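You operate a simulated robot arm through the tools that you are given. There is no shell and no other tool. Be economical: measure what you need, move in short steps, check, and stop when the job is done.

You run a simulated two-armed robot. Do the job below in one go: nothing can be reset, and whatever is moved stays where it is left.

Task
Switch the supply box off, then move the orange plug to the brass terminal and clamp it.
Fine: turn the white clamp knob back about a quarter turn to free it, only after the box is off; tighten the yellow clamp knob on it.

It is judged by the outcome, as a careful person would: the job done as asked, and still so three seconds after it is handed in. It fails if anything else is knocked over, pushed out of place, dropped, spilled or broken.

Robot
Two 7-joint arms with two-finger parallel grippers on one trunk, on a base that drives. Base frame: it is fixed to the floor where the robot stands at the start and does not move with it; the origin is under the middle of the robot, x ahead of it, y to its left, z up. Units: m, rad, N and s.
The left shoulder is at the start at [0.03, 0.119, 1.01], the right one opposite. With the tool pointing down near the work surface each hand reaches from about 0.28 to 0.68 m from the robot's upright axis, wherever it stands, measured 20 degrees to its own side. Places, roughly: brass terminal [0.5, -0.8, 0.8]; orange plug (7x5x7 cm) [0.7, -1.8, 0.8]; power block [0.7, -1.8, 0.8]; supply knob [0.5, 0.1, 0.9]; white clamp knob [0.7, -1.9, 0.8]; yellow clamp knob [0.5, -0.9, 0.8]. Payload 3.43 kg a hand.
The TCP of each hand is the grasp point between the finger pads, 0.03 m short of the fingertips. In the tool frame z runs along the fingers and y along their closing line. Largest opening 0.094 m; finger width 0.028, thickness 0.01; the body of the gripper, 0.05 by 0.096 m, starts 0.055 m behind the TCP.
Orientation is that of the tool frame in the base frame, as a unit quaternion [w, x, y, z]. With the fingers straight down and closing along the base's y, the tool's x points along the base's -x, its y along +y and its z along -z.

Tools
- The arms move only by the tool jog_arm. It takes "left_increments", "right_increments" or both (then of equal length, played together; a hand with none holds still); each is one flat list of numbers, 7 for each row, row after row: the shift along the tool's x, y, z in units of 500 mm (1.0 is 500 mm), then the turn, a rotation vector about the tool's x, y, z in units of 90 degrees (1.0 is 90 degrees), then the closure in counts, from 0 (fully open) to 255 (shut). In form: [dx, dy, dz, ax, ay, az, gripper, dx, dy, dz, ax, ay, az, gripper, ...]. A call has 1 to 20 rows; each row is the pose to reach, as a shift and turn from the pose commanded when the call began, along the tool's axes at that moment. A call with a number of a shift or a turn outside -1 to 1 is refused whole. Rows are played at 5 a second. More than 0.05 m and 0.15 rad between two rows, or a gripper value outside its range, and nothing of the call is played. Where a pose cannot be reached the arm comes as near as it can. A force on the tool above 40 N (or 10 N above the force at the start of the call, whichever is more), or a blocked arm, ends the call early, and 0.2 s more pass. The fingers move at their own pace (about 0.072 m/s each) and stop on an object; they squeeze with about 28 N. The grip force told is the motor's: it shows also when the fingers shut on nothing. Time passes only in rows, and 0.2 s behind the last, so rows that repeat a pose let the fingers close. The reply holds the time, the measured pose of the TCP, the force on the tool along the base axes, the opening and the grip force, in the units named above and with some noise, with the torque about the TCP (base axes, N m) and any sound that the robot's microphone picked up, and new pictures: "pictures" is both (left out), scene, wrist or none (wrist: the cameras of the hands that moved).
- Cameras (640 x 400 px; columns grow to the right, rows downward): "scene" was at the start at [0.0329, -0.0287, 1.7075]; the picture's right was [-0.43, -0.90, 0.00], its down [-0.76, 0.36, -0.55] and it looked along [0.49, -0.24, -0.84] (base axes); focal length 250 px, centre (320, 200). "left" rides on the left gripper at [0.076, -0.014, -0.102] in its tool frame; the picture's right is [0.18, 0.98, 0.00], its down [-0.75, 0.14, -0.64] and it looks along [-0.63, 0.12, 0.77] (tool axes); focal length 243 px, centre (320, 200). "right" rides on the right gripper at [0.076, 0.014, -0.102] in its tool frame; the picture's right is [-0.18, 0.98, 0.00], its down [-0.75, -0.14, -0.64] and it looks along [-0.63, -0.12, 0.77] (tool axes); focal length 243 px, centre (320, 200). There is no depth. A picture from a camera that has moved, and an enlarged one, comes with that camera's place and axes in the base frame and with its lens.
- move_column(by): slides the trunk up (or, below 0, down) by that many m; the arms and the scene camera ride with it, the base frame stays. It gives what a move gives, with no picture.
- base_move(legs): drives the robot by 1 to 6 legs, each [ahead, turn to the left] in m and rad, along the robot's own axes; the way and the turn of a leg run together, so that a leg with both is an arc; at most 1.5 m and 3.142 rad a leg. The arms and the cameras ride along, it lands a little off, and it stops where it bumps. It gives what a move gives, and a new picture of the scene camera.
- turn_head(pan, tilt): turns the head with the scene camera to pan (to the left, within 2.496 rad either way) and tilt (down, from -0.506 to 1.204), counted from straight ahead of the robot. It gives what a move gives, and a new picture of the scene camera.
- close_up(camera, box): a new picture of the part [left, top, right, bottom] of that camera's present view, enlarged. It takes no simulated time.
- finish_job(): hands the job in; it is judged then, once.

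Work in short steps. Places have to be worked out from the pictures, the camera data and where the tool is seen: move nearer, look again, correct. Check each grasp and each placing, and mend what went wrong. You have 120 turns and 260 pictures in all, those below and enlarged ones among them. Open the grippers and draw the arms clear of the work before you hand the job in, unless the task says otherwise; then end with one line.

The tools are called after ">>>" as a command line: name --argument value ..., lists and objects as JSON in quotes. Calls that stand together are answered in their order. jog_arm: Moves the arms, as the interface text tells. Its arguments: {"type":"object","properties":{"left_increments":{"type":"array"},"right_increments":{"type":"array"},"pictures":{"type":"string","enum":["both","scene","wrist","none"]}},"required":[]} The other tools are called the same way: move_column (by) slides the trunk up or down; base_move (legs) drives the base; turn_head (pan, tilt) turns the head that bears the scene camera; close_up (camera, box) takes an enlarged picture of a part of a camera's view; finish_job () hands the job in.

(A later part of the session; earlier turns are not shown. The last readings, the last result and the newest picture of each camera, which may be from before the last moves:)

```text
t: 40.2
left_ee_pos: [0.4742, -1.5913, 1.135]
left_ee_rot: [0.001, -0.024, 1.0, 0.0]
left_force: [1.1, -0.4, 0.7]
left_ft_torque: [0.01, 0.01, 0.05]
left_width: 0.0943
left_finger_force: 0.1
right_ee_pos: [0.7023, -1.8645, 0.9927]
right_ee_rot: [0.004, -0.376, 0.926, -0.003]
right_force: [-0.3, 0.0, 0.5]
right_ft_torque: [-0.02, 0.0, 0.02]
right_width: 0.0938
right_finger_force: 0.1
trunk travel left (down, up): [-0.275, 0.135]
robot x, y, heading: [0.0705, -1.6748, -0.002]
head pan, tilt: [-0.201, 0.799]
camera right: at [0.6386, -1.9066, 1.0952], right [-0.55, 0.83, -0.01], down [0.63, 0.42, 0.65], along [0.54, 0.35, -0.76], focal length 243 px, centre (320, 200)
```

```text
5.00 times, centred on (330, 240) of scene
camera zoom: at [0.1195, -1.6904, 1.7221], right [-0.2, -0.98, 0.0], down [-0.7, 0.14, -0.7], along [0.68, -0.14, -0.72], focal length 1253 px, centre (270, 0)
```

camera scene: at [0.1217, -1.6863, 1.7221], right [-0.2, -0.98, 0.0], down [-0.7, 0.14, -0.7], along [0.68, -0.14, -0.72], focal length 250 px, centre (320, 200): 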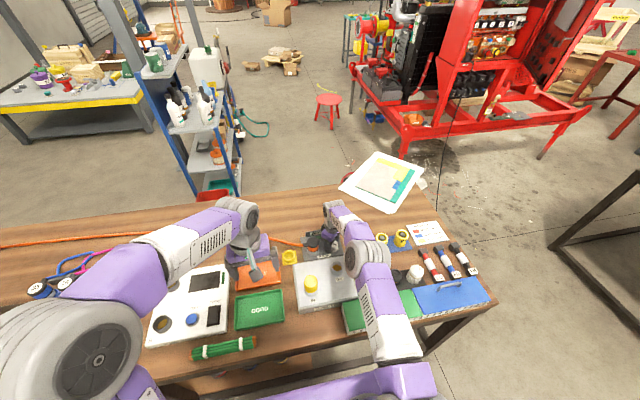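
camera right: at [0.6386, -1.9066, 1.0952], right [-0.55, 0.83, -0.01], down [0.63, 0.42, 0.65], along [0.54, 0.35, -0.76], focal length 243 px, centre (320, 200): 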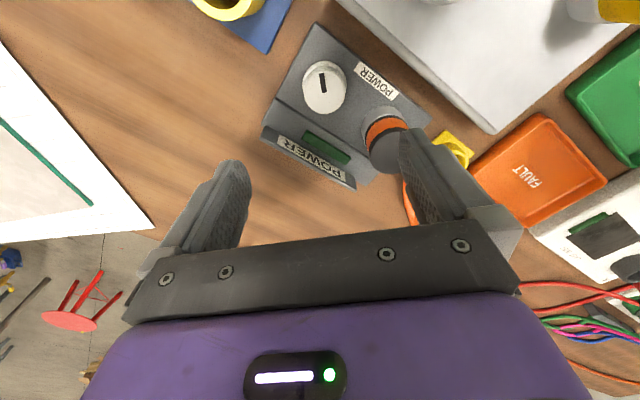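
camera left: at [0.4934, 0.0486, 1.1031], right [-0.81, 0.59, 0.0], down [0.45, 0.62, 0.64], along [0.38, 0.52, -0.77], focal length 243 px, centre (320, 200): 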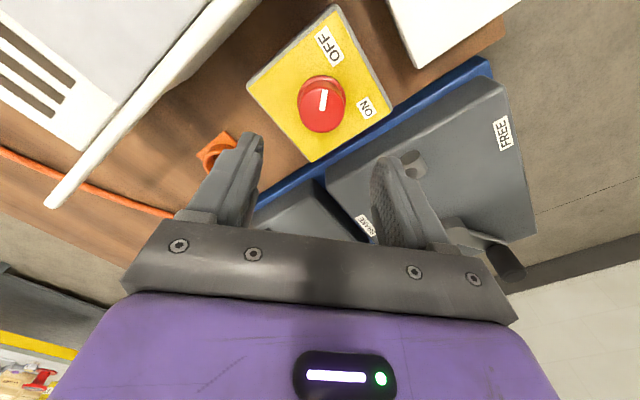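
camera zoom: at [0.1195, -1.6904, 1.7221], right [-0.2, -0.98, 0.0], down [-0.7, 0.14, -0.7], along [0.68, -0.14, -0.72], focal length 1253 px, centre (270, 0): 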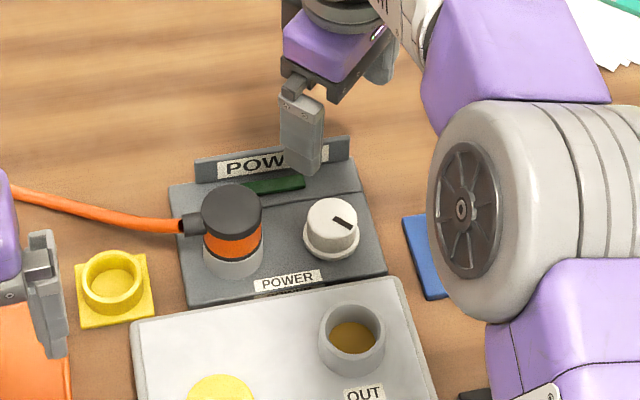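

Knob freed (pointer turned about 90°). Plug cap at about (0.703,-1.777,0.87) with the cable toward +y; I turn the hand to close along x and go above it.

>>> jog_arm --right_increments '[-0.03, 0.03, 0.0, 0, 0, -0.09, 40, -0.06, 0.06, 0.0, 0, 0, -0.18, 40, -0.09, 0.09, 0.02, 0, 0, -0.27, 40, -0.123, 0.124, 0.04, 0, 0, -0.36, 40, -0.123, 0.124, 0.06, 0, 0, -0.44, 40, -0.123, 0.124, 0.08, 0, 0, -0.51, 40]' --pictures "wrist"

>>> close_up --camera "scene" --box '[270, 200, 390, 280]'

```text
t: 41.6
left_ee_pos: [0.4723, -1.5921, 1.135]
left_ee_rot: [0.001, -0.025, 1.0, 0.001]
left_force: [0.7, 0.4, 0.6]
left_ft_torque: [-0.03, -0.04, -0.04]
left_width: 0.0938
left_finger_force: 0.0
right_ee_pos: [0.7047, -1.7756, 0.9529]
right_ee_rot: [-0.003, 0.71, -0.705, 0.004]
right_force: [0.1, 0.5, 0.0]
right_ft_torque: [-0.04, -0.01, 0.01]
right_width: 0.0792
right_finger_force: 0.1
trunk travel left (down, up): [-0.275, 0.135]
robot x, y, heading: [0.0693, -1.6764, -0.002]
head pan, tilt: [-0.201, 0.799]
camera right: at [0.6906, -1.8526, 1.0556], right [-0.98, 0.18, -0.01], down [0.13, 0.76, 0.64], along [0.12, 0.63, -0.77], focal length 243 px, centre (320, 200)
```

right: 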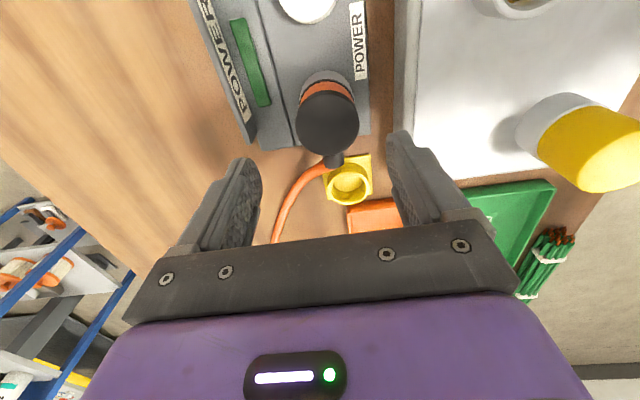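

```text
5.00 times, centred on (330, 240) of scene
camera zoom: at [0.1201, -1.6901, 1.7221], right [-0.2, -0.98, 0.0], down [-0.7, 0.14, -0.7], along [0.68, -0.14, -0.72], focal length 1253 px, centre (270, 0)
```

zoom: 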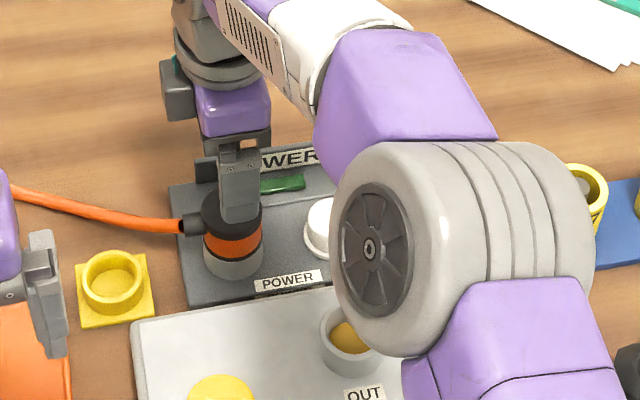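

Centred within 4 mm. I descend to TCP z≈0.858 around the cap.

>>> jog_arm --right_increments '[-0.002, 0.006, 0.06, 0, 0, 0, 40, -0.002, 0.006, 0.11, 0, 0, 0, 40, -0.002, 0.006, 0.15, 0, 0, 0, 40, -0.002, 0.006, 0.18, 0, 0, 0, 40, -0.002, 0.006, 0.188, 0, 0, 0, 40]' --pictures "wrist"

>>> close_up --camera "scene" --box '[270, 200, 390, 280]'

```text
t: 42.8
left_ee_pos: [0.473, -1.5927, 1.1339]
left_ee_rot: [0.002, -0.025, 1.0, 0.0]
left_force: [-0.3, -0.4, 0.2]
left_ft_torque: [0.03, 0.01, 0.01]
left_width: 0.0942
left_finger_force: 0.0
right_ee_pos: [0.7014, -1.7768, 0.8595]
right_ee_rot: [-0.002, 0.708, -0.706, 0.004]
right_force: [0.3, 0.0, -0.1]
right_ft_torque: [0.0, -0.01, -0.01]
right_width: 0.0794
right_finger_force: 0.1
trunk travel left (down, up): [-0.275, 0.135]
robot x, y, heading: [0.0694, -1.6771, 0.0]
head pan, tilt: [-0.201, 0.799]
camera right: at [0.6881, -1.8528, 0.961], right [-0.98, 0.18, -0.01], down [0.13, 0.75, 0.64], along [0.12, 0.63, -0.77], focal length 243 px, centre (320, 200)
```

right: 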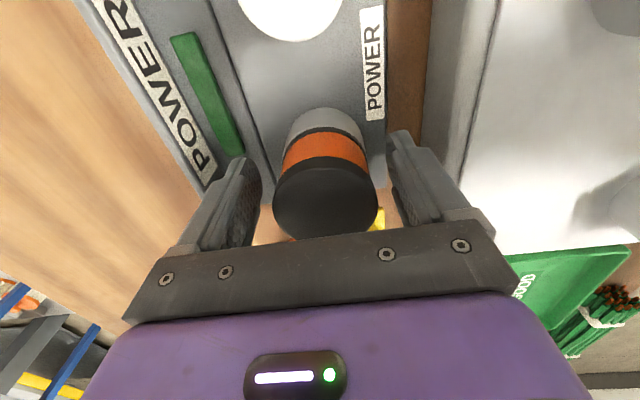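

```text
5.00 times, centred on (330, 240) of scene
camera zoom: at [0.1198, -1.6903, 1.7221], right [-0.2, -0.98, 0.0], down [-0.7, 0.14, -0.7], along [0.68, -0.14, -0.72], focal length 1253 px, centre (270, 0)
```

zoom: 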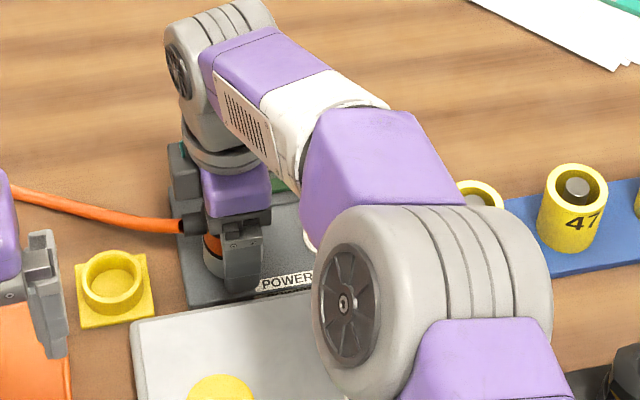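

The cap is between the pads. I close.

>>> jog_arm --right_increments '[0, 0, 0, 0, 0, 0, 100, 0, 0, 0, 0, 0, 0, 255, 0, 0, 0, 0, 0, 0, 255]' --pictures "wrist"

```text
t: 43.6
left_ee_pos: [0.4716, -1.5918, 1.1359]
left_ee_rot: [0.002, -0.025, 1.0, 0.0]
left_force: [-0.3, -0.1, 1.1]
left_ft_torque: [0.01, -0.02, -0.02]
left_width: 0.094
left_finger_force: 0.1
right_ee_pos: [0.6987, -1.776, 0.8596]
right_ee_rot: [-0.002, 0.708, -0.706, 0.003]
right_force: [-15.0, -0.5, -0.9]
right_ft_torque: [-0.29, 0.68, -0.39]
right_width: 0.0507
right_finger_force: 44.9
trunk travel left (down, up): [-0.275, 0.135]
robot x, y, heading: [0.0689, -1.6765, -0.001]
head pan, tilt: [-0.201, 0.799]
camera right: at [0.6859, -1.8528, 0.961], right [-0.98, 0.18, -0.01], down [0.14, 0.76, 0.64], along [0.12, 0.63, -0.77], focal length 243 px, centre (320, 200)
```

right: 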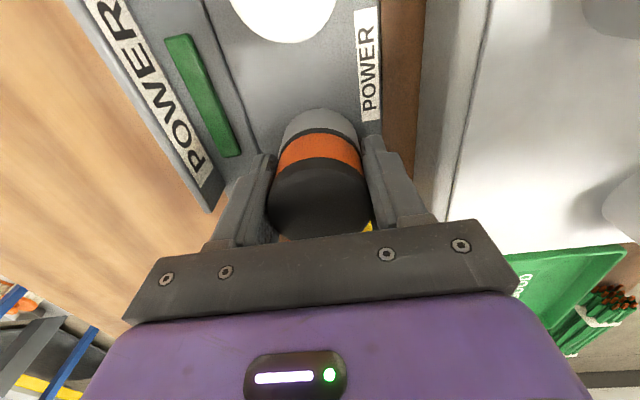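

Held (0.051 m). I ease the side load and lift straight up slowly.

>>> jog_arm --right_increments '[0, 0.006, 0, 0, 0, 0, 255, 0, 0.006, -0.02, 0, 0, 0, 255, 0, 0.006, -0.04, 0, 0, 0, 255, 0, 0.006, -0.07, 0, 0, 0, 255, 0, 0.006, -0.1, 0, 0, 0, 255, 0, 0.006, -0.14, 0, 0, 0, 255]' --pictures "both"

>>> close_up --camera "scene" --box '[270, 200, 390, 280]'

```text
t: 44.3
left_ee_pos: [0.4752, -1.5922, 1.1339]
left_ee_rot: [-0.001, -0.026, 1.0, 0.0]
left_force: [-0.9, -0.2, 0.3]
left_ft_torque: [0.0, 0.01, 0.01]
left_width: 0.0941
left_finger_force: 0.0
right_ee_pos: [0.6998, -1.7769, 0.8586]
right_ee_rot: [-0.001, 0.708, -0.706, 0.003]
right_force: [12.0, 0.8, -14.4]
right_ft_torque: [0.17, -0.01, -0.25]
right_width: 0.0509
right_finger_force: 45.4
trunk travel left (down, up): [-0.275, 0.135]
robot x, y, heading: [0.0703, -1.6779, 0.002]
head pan, tilt: [-0.201, 0.799]
stopped in row 3 (right hand): the force on the tool passed its limit at 48 N (the readings are from after the stop); the commanded pose is now the measured one
camera scene: at [0.1238, -1.6901, 1.722], right [-0.2, -0.98, 0.0], down [-0.7, 0.14, -0.7], along [0.68, -0.14, -0.72], focal length 250 px, centre (320, 200)
camera right: at [0.6856, -1.8528, 0.9611], right [-0.98, 0.18, -0.01], down [0.14, 0.75, 0.64], along [0.12, 0.63, -0.77], focal length 243 px, centre (320, 200)
```

scene: 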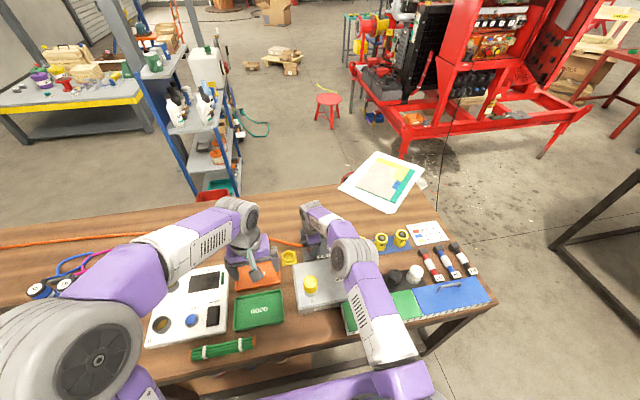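
right: 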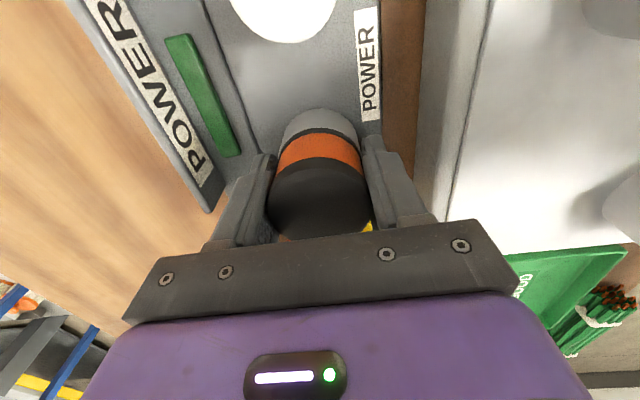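

```text
5.00 times, centred on (330, 240) of scene
camera zoom: at [0.1238, -1.6901, 1.722], right [-0.2, -0.98, 0.0], down [-0.7, 0.14, -0.7], along [0.68, -0.14, -0.72], focal length 1253 px, centre (270, 0)
```

zoom: 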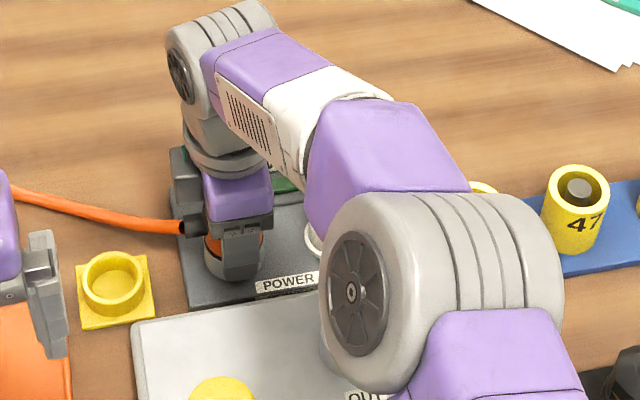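

The pull met 48 N. My tips (z≈0.829) likely also pinch the grey socket collar. I release, raise 12 mm, and regrip only the cap.

>>> jog_arm --right_increments '[0, 0, 0, 0, 0, 0, 90, 0, 0, 0, 0, 0, 0, 60, 0, 0, -0.022, 0, 0, 0, 60, 0, 0, -0.022, 0, 0, 0, 60]' --pictures "wrist"

>>> close_up --camera "right" --box '[200, 80, 440, 240]'

```text
t: 45.3
left_ee_pos: [0.4742, -1.5922, 1.1351]
left_ee_rot: [0.003, -0.026, 1.0, 0.001]
left_force: [0.8, 0.6, 0.7]
left_ft_torque: [-0.02, -0.01, -0.01]
left_width: 0.0939
left_finger_force: 0.1
right_ee_pos: [0.6964, -1.7755, 0.8721]
right_ee_rot: [-0.001, 0.708, -0.706, 0.002]
right_force: [0.2, -0.1, 0.2]
right_ft_torque: [-0.01, 0.05, 0.02]
right_width: 0.072
right_finger_force: 0.0
trunk travel left (down, up): [-0.275, 0.135]
robot x, y, heading: [0.0699, -1.6765, -0.001]
head pan, tilt: [-0.201, 0.799]
camera right: at [0.6832, -1.8523, 0.975], right [-0.98, 0.18, -0.01], down [0.14, 0.76, 0.64], along [0.12, 0.63, -0.77], focal length 243 px, centre (320, 200)
```

right: 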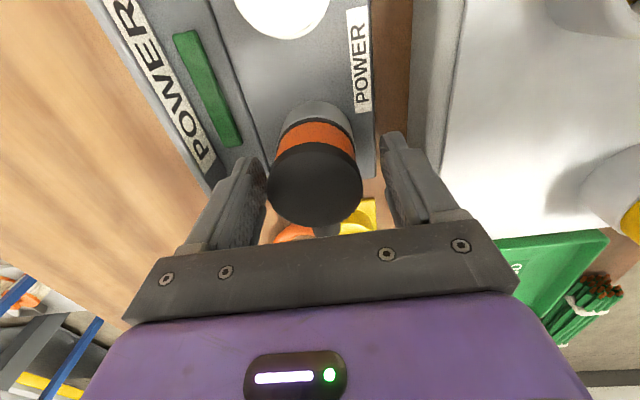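

```text
2.50 times, centred on (320, 160) of right
camera zoom: at [0.6832, -1.8523, 0.975], right [-0.98, 0.18, -0.01], down [0.14, 0.76, 0.64], along [0.12, 0.63, -0.77], focal length 606 px, centre (320, 300)
```

zoom: 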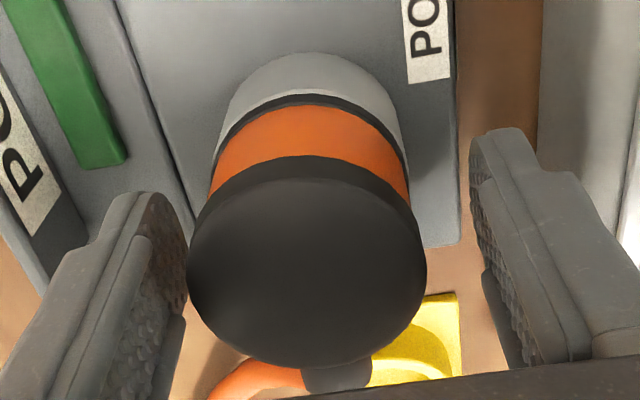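

The collar has nearly the cap's diameter, so that was the cause. Re-centre by 3 mm, grip the cap, then lift gently.

>>> jog_arm --right_increments '[0, -0.006, 0, 0, 0, 0, 90, 0, -0.006, 0, 0, 0, 0, 255, 0, -0.006, 0, 0, 0, 0, 255, 0, -0.006, -0.008, 0, 0, 0, 255, 0, -0.006, -0.016, 0, 0, 0, 255, 0, -0.006, -0.024, 0, 0, 0, 255, 0, -0.006, -0.04, 0, 0, 0, 255, 0, -0.006, -0.06, 0, 0, 0, 255]' --pictures "wrist"

>>> close_up --camera "scene" --box '[270, 200, 390, 280]'

```text
t: 47.1
left_ee_pos: [0.4731, -1.5919, 1.1352]
left_ee_rot: [0.002, -0.024, 1.0, 0.001]
left_force: [0.0, -0.5, -0.2]
left_ft_torque: [0.01, 0.0, 0.01]
left_width: 0.0941
left_finger_force: 0.2
right_ee_pos: [0.6996, -1.7758, 0.9026]
right_ee_rot: [-0.003, 0.708, -0.706, 0.003]
right_force: [0.0, 0.5, -1.8]
right_ft_torque: [0.0, -0.01, -0.03]
right_width: 0.0473
right_finger_force: 28.8
trunk travel left (down, up): [-0.275, 0.135]
robot x, y, heading: [0.0715, -1.6768, 0.001]
head pan, tilt: [-0.201, 0.799]
camera right: at [0.686, -1.8519, 1.0046], right [-0.98, 0.18, -0.01], down [0.14, 0.75, 0.64], along [0.12, 0.63, -0.77], focal length 243 px, centre (320, 200)
```

right: 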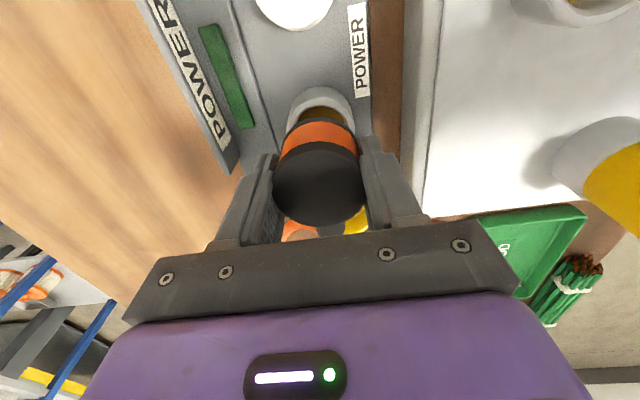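

```text
5.00 times, centred on (330, 240) of scene
camera zoom: at [0.1201, -1.6903, 1.7221], right [-0.2, -0.98, 0.0], down [-0.7, 0.14, -0.7], along [0.68, -0.14, -0.72], focal length 1253 px, centre (270, 0)
```

zoom: 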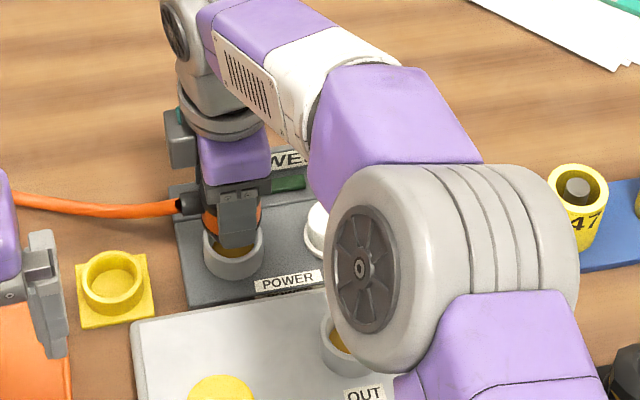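

The plug is out (socket visible beneath). I lift to z≈1.04, draw the plug back toward me with the left hand moved aside, and turn the wrist so the cable keeps a gentle run when I turn left.

>>> jog_arm --right_increments '[0, 0, -0.06, 0, 0, 0, 255, 0, 0, -0.14, 0, 0, 0, 255, 0, 0, -0.22, 0, 0, 0.05, 255, -0.02, 0.07, -0.26, 0, 0, 0.14, 255, -0.04, 0.14, -0.28, 0, 0, 0.23, 255, -0.06, 0.21, -0.28, 0, 0, 0.32, 255, -0.08, 0.28, -0.28, 0, 0, 0.41, 255, -0.1, 0.35, -0.28, 0, 0, 0.5, 255, -0.12, 0.42, -0.28, 0, 0, 0.59, 255, -0.14, 0.48, -0.28, 0, 0, 0.68, 255, -0.15, 0.5, -0.28, 0, 0, 0.77, 255, -0.15, 0.5, -0.28, 0, 0, 0.86, 255, -0.15, 0.5, -0.28, 0, 0, 0.95, 255]' --left_increments '[0.01, 0.08, 0, 0, 0, 0, 0, 0.02, 0.16, 0, 0, 0, 0, 0, 0.04, 0.24, 0, 0, 0, 0, 0, 0.06, 0.32, 0, 0, 0, 0, 0, 0.08, 0.4, 0, 0, 0, 0, 0, 0.1, 0.46, 0, 0, 0, 0, 0, 0.1, 0.5, 0, 0, 0, 0, 0, 0.1, 0.5, 0, 0, 0, 0, 0, 0.1, 0.5, 0, 0, 0, 0, 0, 0.1, 0.5, 0, 0, 0, 0, 0, 0.1, 0.5, 0, 0, 0, 0, 0, 0.1, 0.5, 0, 0, 0, 0, 0, 0.1, 0.5, 0, 0, 0, 0, 0]' --pictures "both"

```text
t: 49.9
left_ee_pos: [0.4096, -1.3447, 1.1356]
left_ee_rot: [0.002, -0.025, 1.0, 0.0]
left_force: [0.5, -0.5, 0.5]
left_ft_torque: [0.01, 0.01, 0.02]
left_width: 0.0941
left_finger_force: 0.1
right_ee_pos: [0.4481, -1.7004, 1.0411]
right_ee_rot: [0.003, -0.038, 0.999, -0.001]
right_force: [-0.4, 0.0, -1.1]
right_ft_torque: [-0.01, 0.03, 0.0]
right_width: 0.0471
right_finger_force: 27.5
trunk travel left (down, up): [-0.275, 0.135]
robot x, y, heading: [0.0728, -1.6792, 0.005]
head pan, tilt: [-0.201, 0.799]
camera scene: at [0.1201, -1.6902, 1.7221], right [-0.2, -0.98, 0.0], down [-0.7, 0.14, -0.7], along [0.68, -0.14, -0.72], focal length 250 px, centre (320, 200)
camera right: at [0.3716, -1.692, 1.1422], right [0.11, 0.99, 0.0], down [0.76, -0.08, 0.65], along [0.64, -0.07, -0.76], focal length 243 px, centre (320, 200)
camera left: at [0.3343, -1.3631, 1.2354], right [-0.23, 0.97, 0.0], down [0.74, 0.18, 0.64], along [0.63, 0.15, -0.76], focal length 243 px, centre (320, 200)
```

scene: 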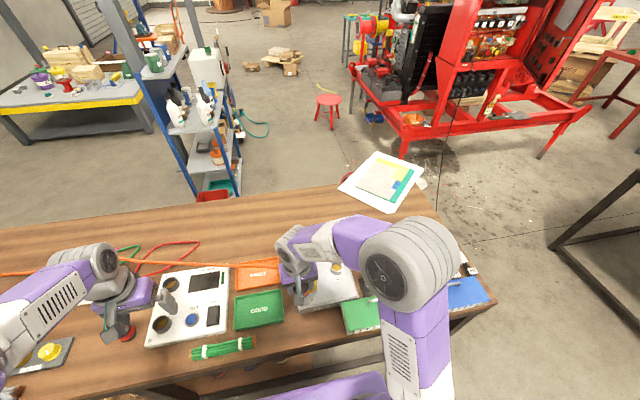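
right: 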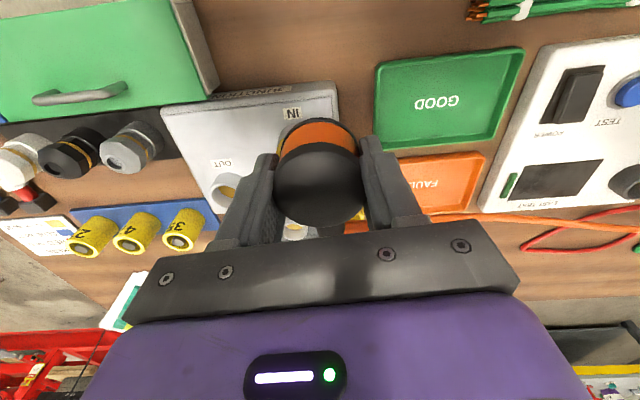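
left: 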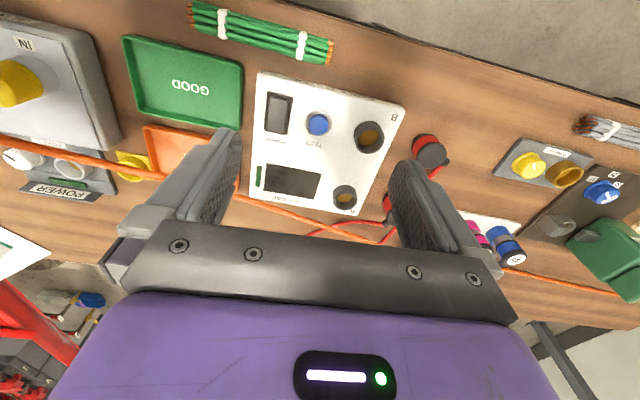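

Plug held; cable trails over the table to the reel. I back off, turn left, drive along the table in two legs and turn back to face it.

>>> base_move --legs '[[-0.16, 0], [0, 1.571], [0.5, 0]]'

```text
t: 57.7
left_ee_pos: [-0.4184, -0.8289, 1.1343]
left_ee_rot: [-0.001, 0.724, -0.69, -0.001]
left_force: [0.0, 0.6, 0.2]
left_ft_torque: [-0.05, 0.05, 0.02]
left_width: 0.094
left_finger_force: 0.0
right_ee_pos: [-0.0631, -0.7918, 1.0404]
right_ee_rot: [-0.004, 0.734, -0.679, -0.002]
right_force: [-0.3, 0.7, -1.2]
right_ft_torque: [-0.03, -0.03, 0.0]
right_width: 0.0473
right_finger_force: 27.5
trunk travel left (down, up): [-0.275, 0.135]
robot x, y, heading: [-0.0902, -1.1696, 1.574]
head pan, tilt: [-0.201, 0.799]
camera scene: at [-0.0727, -1.1176, 1.7221], right [0.98, -0.2, 0.0], down [-0.14, -0.7, -0.7], along [0.14, 0.68, -0.72], focal length 250 px, centre (320, 200)
```

scene: 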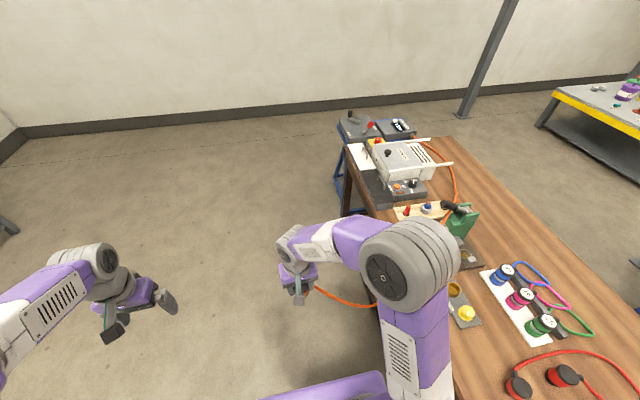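

The cable drapes from the hand to the table behind my arm. I check its run before going further.

>>> turn_head --pan -0.7 --tilt 0.8

```text
t: 58.6
left_ee_pos: [-0.4192, -0.8285, 1.1344]
left_ee_rot: [-0.001, 0.724, -0.689, -0.001]
left_force: [0.3, 0.8, 0.0]
left_ft_torque: [0.03, -0.02, 0.0]
left_width: 0.094
left_finger_force: 0.0
right_ee_pos: [-0.0643, -0.7924, 1.0415]
right_ee_rot: [-0.003, 0.735, -0.678, -0.001]
right_force: [0.2, 0.3, -1.0]
right_ft_torque: [0.03, 0.0, 0.0]
right_width: 0.0471
right_finger_force: 28.2
trunk travel left (down, up): [-0.275, 0.135]
robot x, y, heading: [-0.0909, -1.1676, 1.568]
head pan, tilt: [-0.7, 0.799]
camera scene: at [-0.0369, -1.1353, 1.7221], right [0.77, -0.64, 0.0], down [-0.46, -0.55, -0.7], along [0.45, 0.53, -0.72], focal length 250 px, centre (320, 200)
```

scene: 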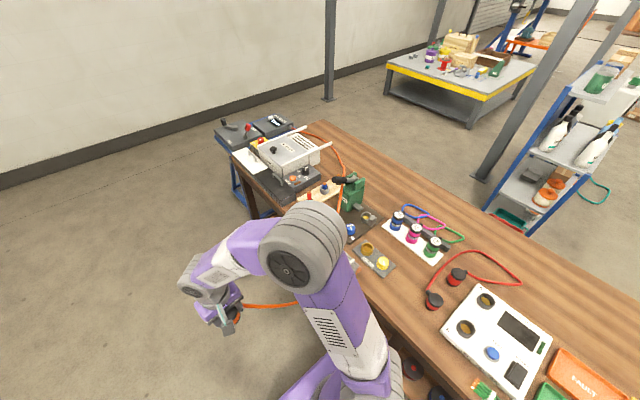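

>>> close_up --camera "scene" --box '[220, 110, 420, 290]'

```text
2.22 times, centred on (320, 200) of scene
camera zoom: at [-0.0369, -1.1353, 1.7221], right [0.77, -0.64, 0.0], down [-0.46, -0.55, -0.7], along [0.45, 0.53, -0.72], focal length 557 px, centre (320, 200)
```

zoom: 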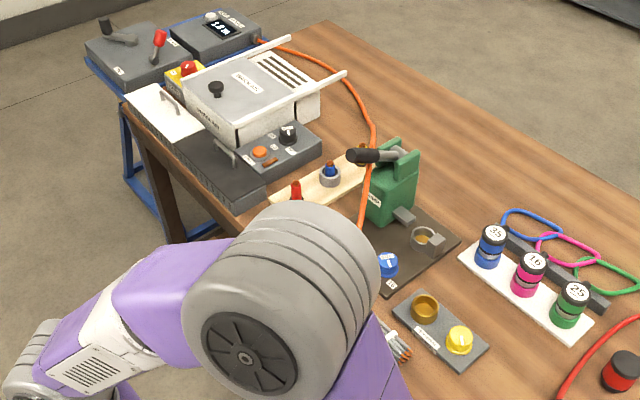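

The cable lies freely between the small board and the crimper. I continue 0.46 m and turn back to face the table.

>>> base_move --legs '[[0.46, 0], [0, -1.571]]'

>>> turn_head --pan -0.1 --tilt 0.9

```text
t: 65.2
left_ee_pos: [0.2564, -0.3797, 1.133]
left_ee_rot: [0.001, -0.017, 1.0, 0.0]
left_force: [0.6, 0.0, 0.5]
left_ft_torque: [0.0, 0.01, 0.0]
left_width: 0.0941
left_finger_force: 0.0
right_ee_pos: [0.288, -0.7354, 1.04]
right_ee_rot: [0.003, -0.032, 0.999, -0.001]
right_force: [0.2, -0.2, -0.7]
right_ft_torque: [0.01, 0.03, 0.01]
right_width: 0.0474
right_finger_force: 27.9
trunk travel left (down, up): [-0.275, 0.135]
robot x, y, heading: [-0.0851, -0.7041, -0.02]
head pan, tilt: [-0.7, 0.799]
camera scene: at [-0.0578, -0.7554, 1.7221], right [-0.66, -0.76, 0.0], down [-0.54, 0.47, -0.7], along [0.53, -0.46, -0.72], focal length 250 px, centre (320, 200)
```

scene: 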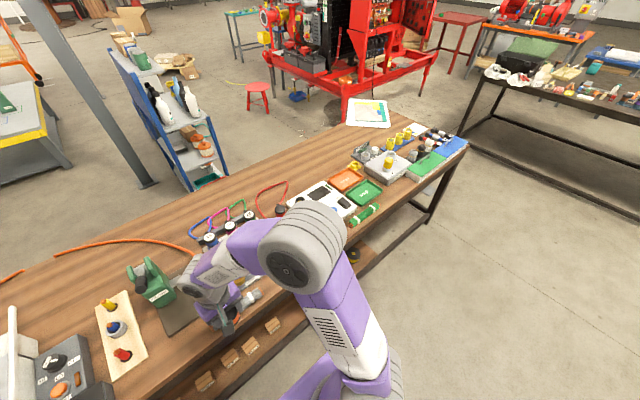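

```text
t: 66.2
left_ee_pos: [0.2566, -0.3797, 1.1342]
left_ee_rot: [0.001, -0.015, 1.0, 0.0]
left_force: [0.1, 0.4, -0.2]
left_ft_torque: [0.02, -0.02, 0.01]
left_width: 0.094
left_finger_force: 0.1
right_ee_pos: [0.288, -0.7349, 1.0413]
right_ee_rot: [0.003, -0.031, 1.0, -0.001]
right_force: [-0.8, -0.2, -1.0]
right_ft_torque: [0.0, -0.01, 0.01]
right_width: 0.0473
right_finger_force: 28.3
trunk travel left (down, up): [-0.275, 0.135]
robot x, y, heading: [-0.0891, -0.7067, -0.017]
head pan, tilt: [-0.099, 0.901]
camera scene: at [-0.0437, -0.7111, 1.7142], right [-0.12, -0.99, 0.0], down [-0.78, 0.09, -0.62], along [0.62, -0.07, -0.78], focal length 250 px, centre (320, 200)
```

scene: 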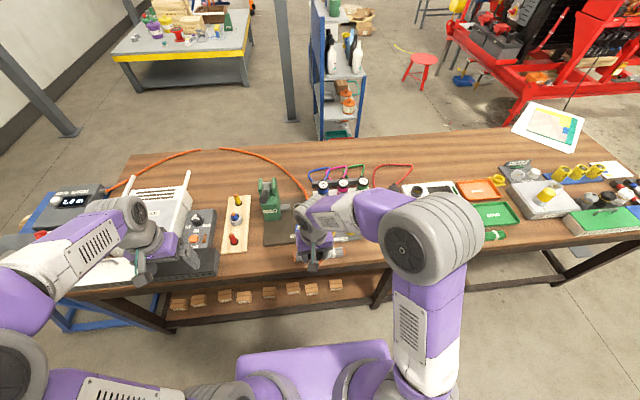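

Cable now arcs cleanly behind the crimper to the hand. I move 0.09 m forward and look at the terminal.

>>> base_move --legs '[[0.09, 0.017]]'

>>> close_up --camera "right" --box '[0, 0, 640, 400]'

>>> close_up --camera "scene" --box '[220, 150, 420, 290]'

```text
t: 67.3
left_ee_pos: [0.3397, -0.3749, 1.1339]
left_ee_rot: [0.001, -0.025, 1.0, 0.0]
left_force: [0.4, 0.6, -0.7]
left_ft_torque: [0.0, 0.02, 0.03]
left_width: 0.0941
left_finger_force: 0.0
right_ee_pos: [0.3751, -0.7294, 1.0408]
right_ee_rot: [0.003, -0.039, 0.999, 0.0]
right_force: [-0.2, 0.6, -1.3]
right_ft_torque: [-0.04, 0.01, -0.01]
right_width: 0.0473
right_finger_force: 28.1
trunk travel left (down, up): [-0.275, 0.135]
robot x, y, heading: [-0.0016, -0.7064, 0.005]
head pan, tilt: [-0.099, 0.901]
camera scene: at [0.0442, -0.7109, 1.7142], right [-0.1, -1.0, 0.0], down [-0.78, 0.08, -0.62], along [0.62, -0.06, -0.78], focal length 250 px, centre (320, 200)
```

scene: 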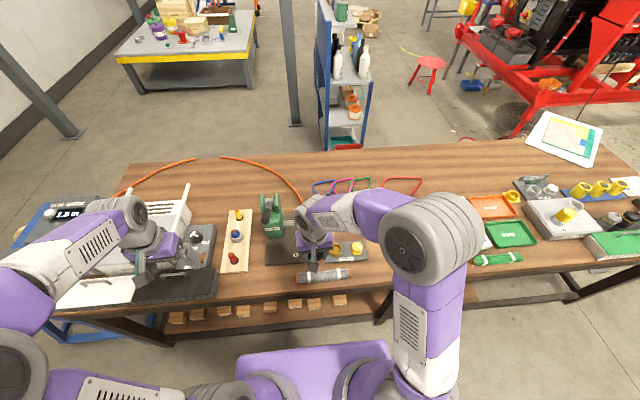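

```text
1.00 times, centred on (320, 200) of right (not enlarged: the box is as wide or as high as the picture)
camera zoom: at [0.2993, -0.7219, 1.1421], right [0.11, 0.99, 0.0], down [0.76, -0.08, 0.65], along [0.64, -0.07, -0.76], focal length 243 px, centre (320, 200)
```

zoom: 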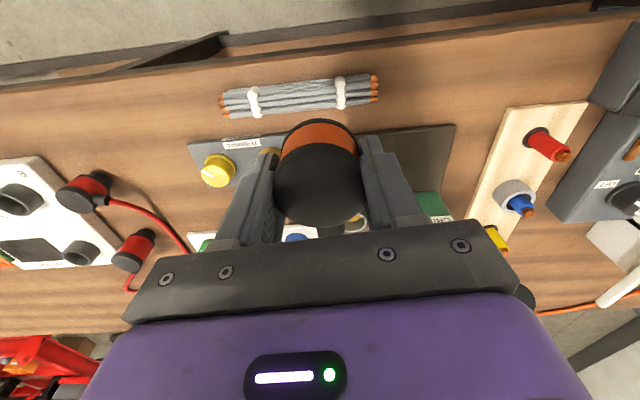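

```text
2.86 times, centred on (320, 220) of scene
camera zoom: at [0.0442, -0.7109, 1.7142], right [-0.1, -1.0, 0.0], down [-0.78, 0.08, -0.62], along [0.62, -0.06, -0.78], focal length 716 px, centre (320, 143)
```

zoom: 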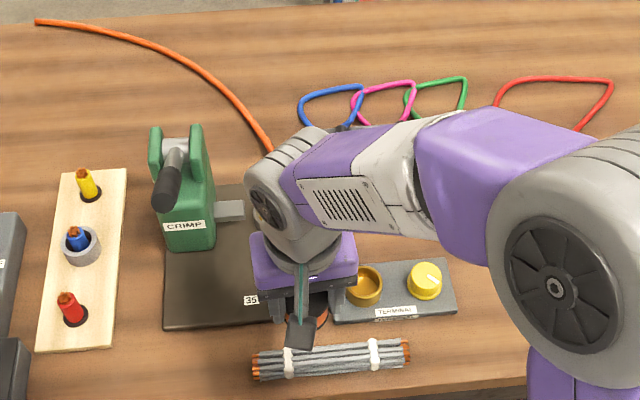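

Terminal cup ≈(0.495,-0.813), yellow knob ≈(0.49,-0.898). I carry the plug above the cup at TCP z≈0.98.

>>> jog_arm --right_increments '[-0.05, -0.04, 0.02, 0, 0, 0, 255, -0.1, -0.08, 0.04, 0, 0, 0, 255, -0.15, -0.12, 0.07, 0, 0, 0, 255, -0.2, -0.16, 0.1, 0, 0, 0, 255, -0.226, -0.185, 0.12, 0, 0, 0, 255, -0.226, -0.185, 0.12, 0, 0, 0, 255]' --pictures "both"

>>> close_up --camera "scene" --box '[260, 180, 420, 290]'

>>> close_up --camera "right" --box '[200, 50, 440, 220]'

>>> close_up --camera "left" --box '[0, 0, 320, 240]'

```text
t: 68.7
left_ee_pos: [0.3381, -0.375, 1.1346]
left_ee_rot: [0.002, -0.025, 1.0, -0.001]
left_force: [0.3, 0.0, 0.3]
left_ft_torque: [0.05, 0.0, 0.01]
left_width: 0.094
left_finger_force: 0.1
right_ee_pos: [0.4966, -0.8121, 0.98]
right_ee_rot: [0.004, -0.04, 0.999, 0.0]
right_force: [-0.4, -0.3, -1.0]
right_ft_torque: [-0.03, 0.02, -0.01]
right_width: 0.0474
right_finger_force: 27.7
trunk travel left (down, up): [-0.275, 0.135]
robot x, y, heading: [0.0021, -0.7021, -0.002]
head pan, tilt: [-0.099, 0.901]
camera scene: at [0.0432, -0.7108, 1.7142], right [-0.1, -1.0, 0.0], down [-0.78, 0.08, -0.62], along [0.62, -0.06, -0.78], focal length 250 px, centre (320, 200)
camera right: at [0.42, -0.8046, 1.0814], right [0.11, 0.99, 0.0], down [0.76, -0.08, 0.65], along [0.64, -0.07, -0.76], focal length 243 px, centre (320, 200)
```

scene: 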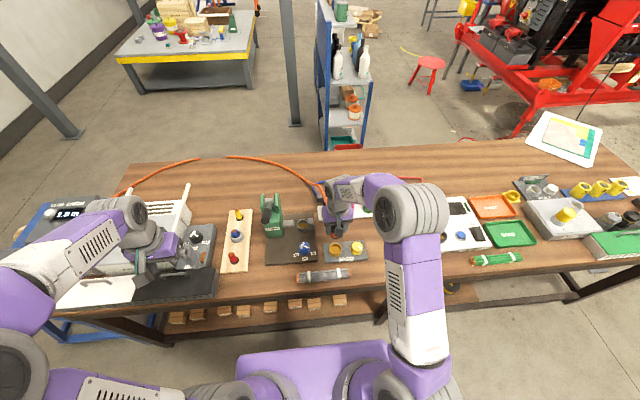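
right: 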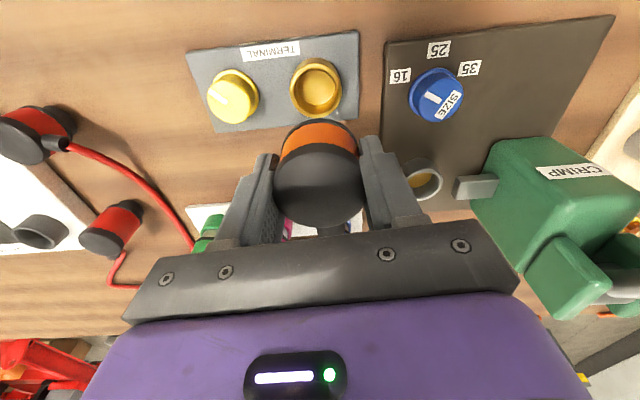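

```text
3.64 times, centred on (340, 235) of scene
camera zoom: at [0.0432, -0.7108, 1.7142], right [-0.1, -1.0, 0.0], down [-0.78, 0.08, -0.62], along [0.62, -0.06, -0.78], focal length 911 px, centre (247, 73)
```

zoom: 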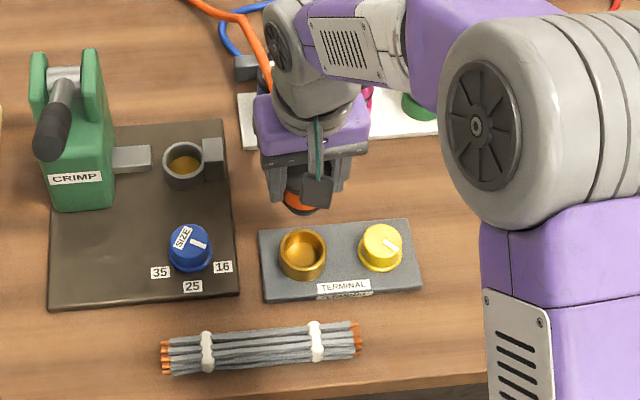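

```text
2.35 times, centred on (320, 135) of right
camera zoom: at [0.42, -0.8046, 1.0814], right [0.11, 0.99, 0.0], down [0.76, -0.08, 0.65], along [0.64, -0.07, -0.76], focal length 571 px, centre (320, 353)
```

zoom: 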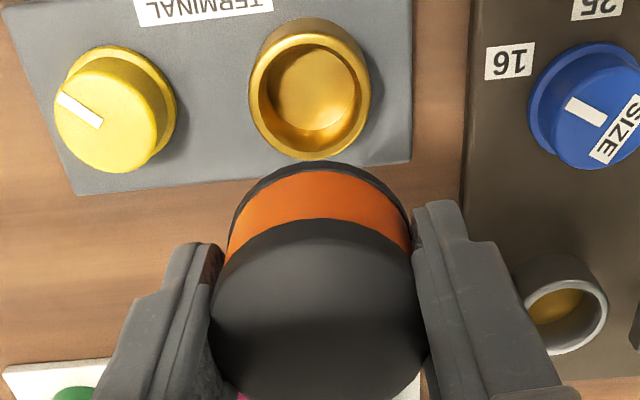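

```text
1.67 times, centred on (160, 120) of left
camera zoom: at [0.2619, -0.3926, 1.2355], right [-0.23, 0.97, 0.0], down [0.74, 0.18, 0.64], along [0.63, 0.15, -0.76], focal length 404 px, centre (587, 333)
```

zoom: 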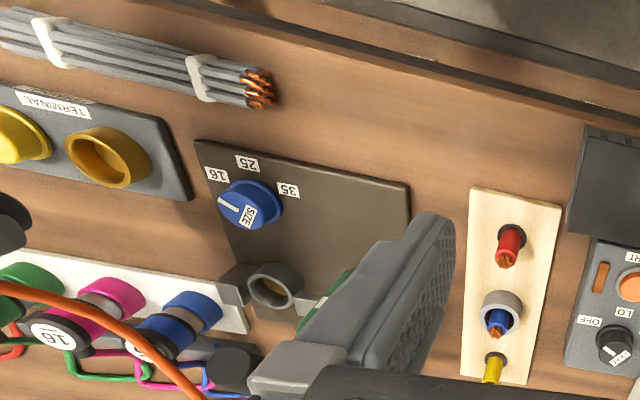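

Estimate of the cup: (0.487,-0.816). I go to just above it (TCP z≈0.917) and compare plug and cup.

>>> jog_arm --right_increments '[0.02, -0.0074, 0.03, 0, 0, 0, 255, 0.02, -0.0074, 0.07, 0, 0, 0, 255, 0.02, -0.0074, 0.1, 0, 0, 0, 255, 0.02, -0.0074, 0.126, 0, 0, 0, 255, 0.02, -0.0074, 0.126, 0, 0, 0, 255]' --pictures "wrist"

>>> close_up --camera "right" --box '[200, 50, 440, 220]'

>>> close_up --camera "scene" --box '[300, 215, 390, 270]'

>>> close_up --camera "left" --box '[0, 40, 180, 170]'

```text
t: 69.9
left_ee_pos: [0.338, -0.376, 1.135]
left_ee_rot: [0.002, -0.025, 1.0, 0.0]
left_force: [-0.7, 0.0, -0.3]
left_ft_torque: [0.04, -0.01, 0.04]
left_width: 0.0939
left_finger_force: 0.1
right_ee_pos: [0.4867, -0.8163, 0.9172]
right_ee_rot: [0.003, -0.04, 0.999, -0.001]
right_force: [-0.2, 0.9, -2.4]
right_ft_torque: [-0.01, -0.01, 0.01]
right_width: 0.0473
right_finger_force: 28.0
trunk travel left (down, up): [-0.275, 0.135]
robot x, y, heading: [-0.0033, -0.7039, -0.0]
head pan, tilt: [-0.099, 0.901]
camera right: at [0.4097, -0.8089, 1.0193], right [0.11, 0.99, 0.0], down [0.76, -0.08, 0.65], along [0.64, -0.07, -0.76], focal length 243 px, centre (320, 200)
```

right: 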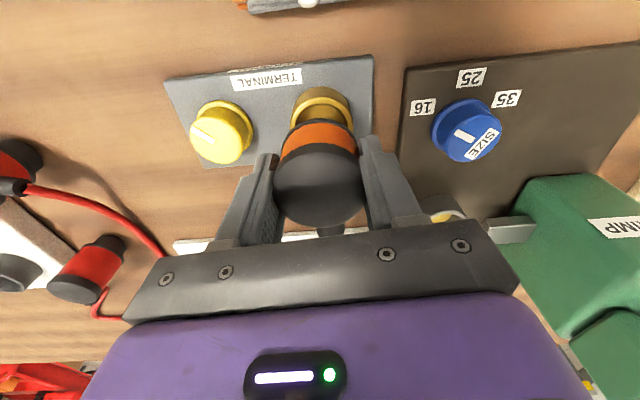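

```text
2.35 times, centred on (320, 135) of right
camera zoom: at [0.4097, -0.8089, 1.0193], right [0.11, 0.99, 0.0], down [0.76, -0.08, 0.65], along [0.64, -0.07, -0.76], focal length 571 px, centre (320, 353)
```

zoom: 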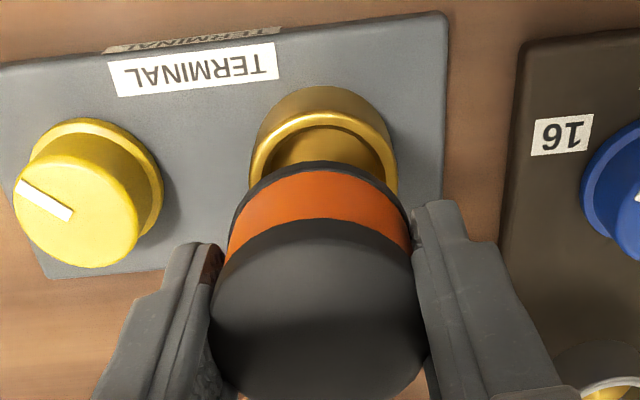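

```text
7.11 times, centred on (345, 242) of scene
camera zoom: at [0.0431, -0.711, 1.7142], right [-0.1, -1.0, 0.0], down [-0.78, 0.08, -0.62], along [0.62, -0.06, -0.78], focal length 1782 px, centre (142, -102)
```

zoom: 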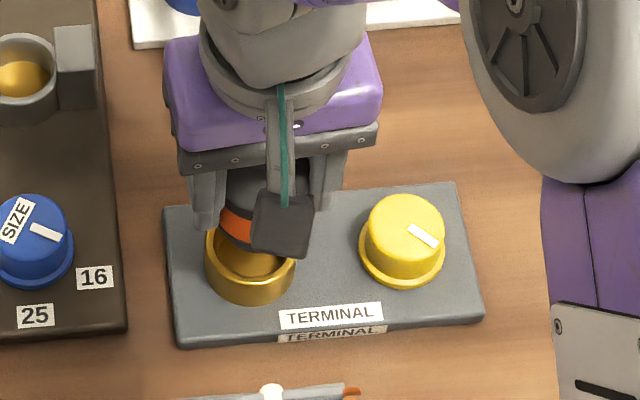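

```text
3.08 times, centred on (90, 105) of left
camera zoom: at [0.2618, -0.3928, 1.2355], right [-0.23, 0.97, 0.0], down [0.74, 0.18, 0.64], along [0.63, 0.15, -0.76], focal length 746 px, centre (1028, 492)
```

zoom: 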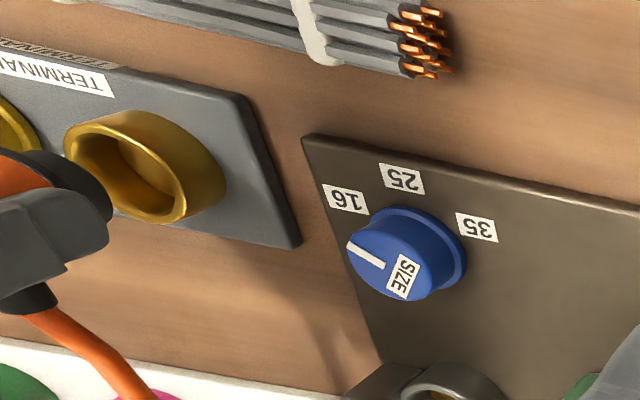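

Plug and cup coincide within ~2 mm. I lower slowly, watching the force.

>>> jog_arm --right_increments '[-0.003, 0.002, 0.01, 0, 0, 0, 255, -0.003, 0.002, 0.02, 0, 0, 0, 255, -0.003, 0.002, 0.03, 0, 0, 0, 255, -0.003, 0.002, 0.04, 0, 0, 0, 255, -0.003, 0.002, 0.05, 0, 0, 0, 255, -0.003, 0.002, 0.058, 0, 0, 0, 255]' --pictures "wrist"

>>> close_up --camera "scene" --box '[300, 215, 390, 270]'

>>> close_up --camera "left" --box '[0, 40, 180, 170]'

```text
t: 71.3
left_ee_pos: [0.3393, -0.375, 1.1349]
left_ee_rot: [0.003, -0.025, 1.0, 0.0]
left_force: [0.8, 0.5, -0.1]
left_ft_torque: [0.02, -0.03, -0.02]
left_width: 0.0939
left_finger_force: 0.0
right_ee_pos: [0.4879, -0.8162, 0.8899]
right_ee_rot: [0.004, -0.039, 0.999, -0.001]
right_force: [0.3, 1.6, -0.8]
right_ft_torque: [0.04, -0.06, 0.02]
right_width: 0.0474
right_finger_force: 27.7
trunk travel left (down, up): [-0.275, 0.135]
robot x, y, heading: [-0.0021, -0.7021, 0.005]
head pan, tilt: [-0.099, 0.901]
camera right: at [0.4112, -0.8089, 0.991], right [0.11, 0.99, 0.0], down [0.76, -0.08, 0.65], along [0.64, -0.07, -0.76], focal length 243 px, centre (320, 200)
```

right: 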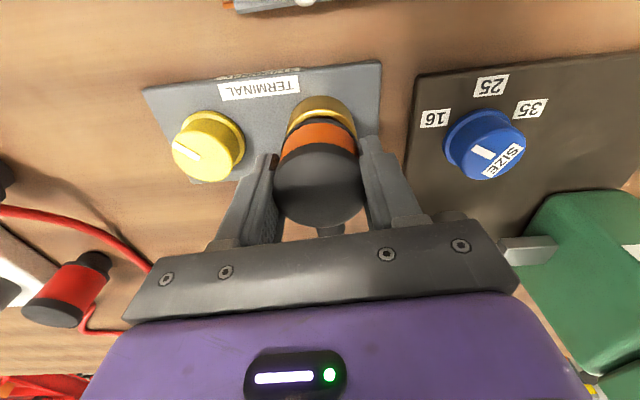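

```text
7.11 times, centred on (345, 242) of scene
camera zoom: at [0.0436, -0.7107, 1.7142], right [-0.1, -1.0, 0.0], down [-0.78, 0.08, -0.62], along [0.62, -0.06, -0.78], focal length 1782 px, centre (142, -102)
```

zoom: 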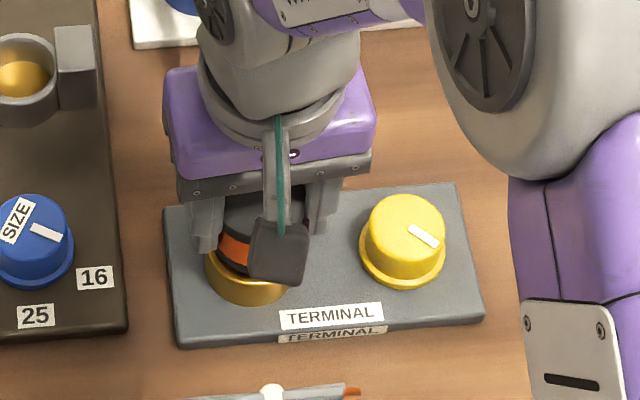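

```text
3.08 times, centred on (90, 105) of left
camera zoom: at [0.2621, -0.3925, 1.2354], right [-0.23, 0.97, 0.0], down [0.74, 0.18, 0.64], along [0.63, 0.15, -0.76], focal length 746 px, centre (1028, 492)
```

zoom: 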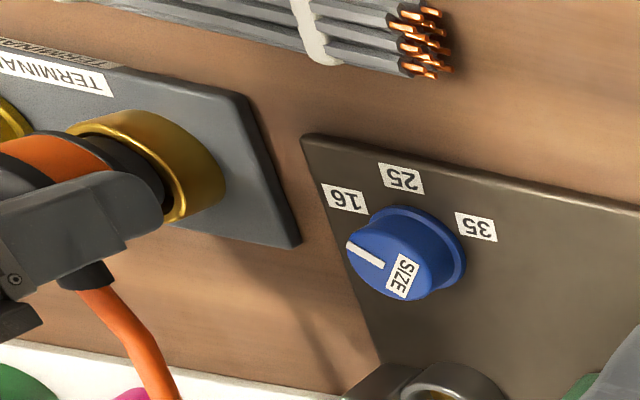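

It is entering with no force. I lower further to z≈0.868.

>>> jog_arm --right_increments '[0, 0, 0.01, 0, 0, 0, 255, 0, 0, 0.02, 0, 0, 0, 255, 0, 0, 0.03, 0, 0, 0, 255, 0, 0, 0.036, 0, 0, 0, 255, 0, 0, 0.042, 0, 0, 0, 255]' --pictures "wrist"

>>> close_up --camera "scene" --box '[300, 215, 390, 270]'

>>> close_up --camera "left" --box '[0, 40, 180, 170]'

```text
t: 72.5
left_ee_pos: [0.3365, -0.3749, 1.1352]
left_ee_rot: [0.002, -0.023, 1.0, 0.0]
left_force: [-0.1, -0.6, -0.1]
left_ft_torque: [0.02, 0.03, -0.01]
left_width: 0.0943
left_finger_force: 0.1
right_ee_pos: [0.4896, -0.8163, 0.8714]
right_ee_rot: [0.009, -0.039, 0.999, 0.0]
right_force: [-0.5, -1.7, 32.8]
right_ft_torque: [0.18, 0.01, 0.1]
right_width: 0.0481
right_finger_force: 27.7
trunk travel left (down, up): [-0.275, 0.135]
robot x, y, heading: [-0.0023, -0.7062, 0.001]
head pan, tilt: [-0.099, 0.901]
camera right: at [0.4113, -0.8087, 0.9726], right [0.11, 0.99, 0.0], down [0.75, -0.08, 0.65], along [0.65, -0.07, -0.76], focal length 243 px, centre (320, 200)
```

right: 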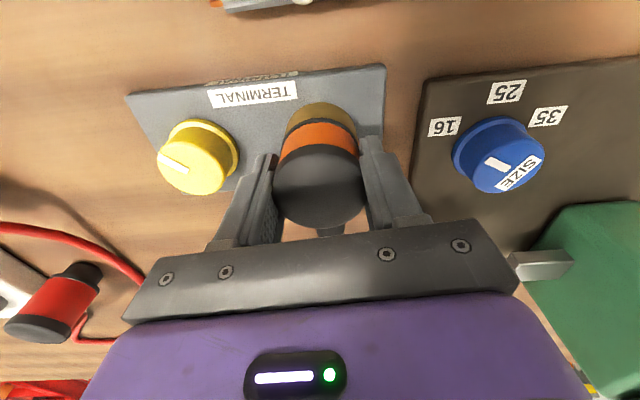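

```text
7.11 times, centred on (345, 242) of scene
camera zoom: at [0.0401, -0.7105, 1.7147], right [-0.1, -1.0, 0.0], down [-0.78, 0.08, -0.62], along [0.62, -0.06, -0.78], focal length 1782 px, centre (142, -102)
```

zoom: 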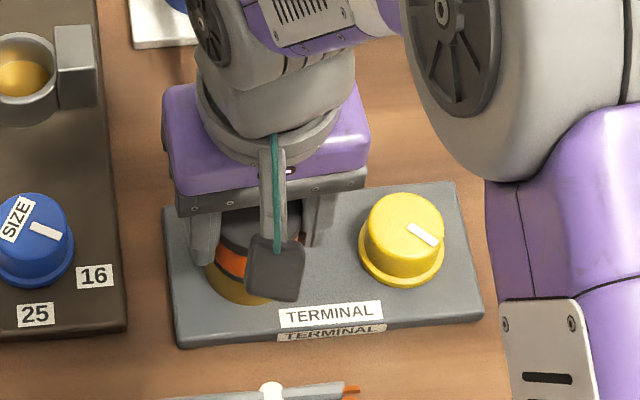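

```text
3.08 times, centred on (90, 105) of left
camera zoom: at [0.2597, -0.3925, 1.2363], right [-0.23, 0.97, 0.0], down [0.74, 0.18, 0.65], along [0.63, 0.15, -0.76], focal length 746 px, centre (1028, 492)
```

zoom: 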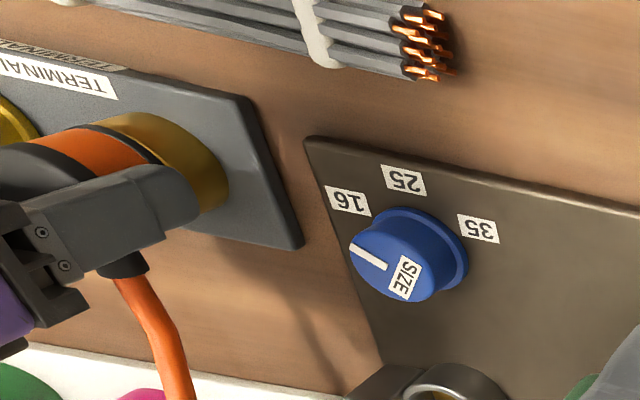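

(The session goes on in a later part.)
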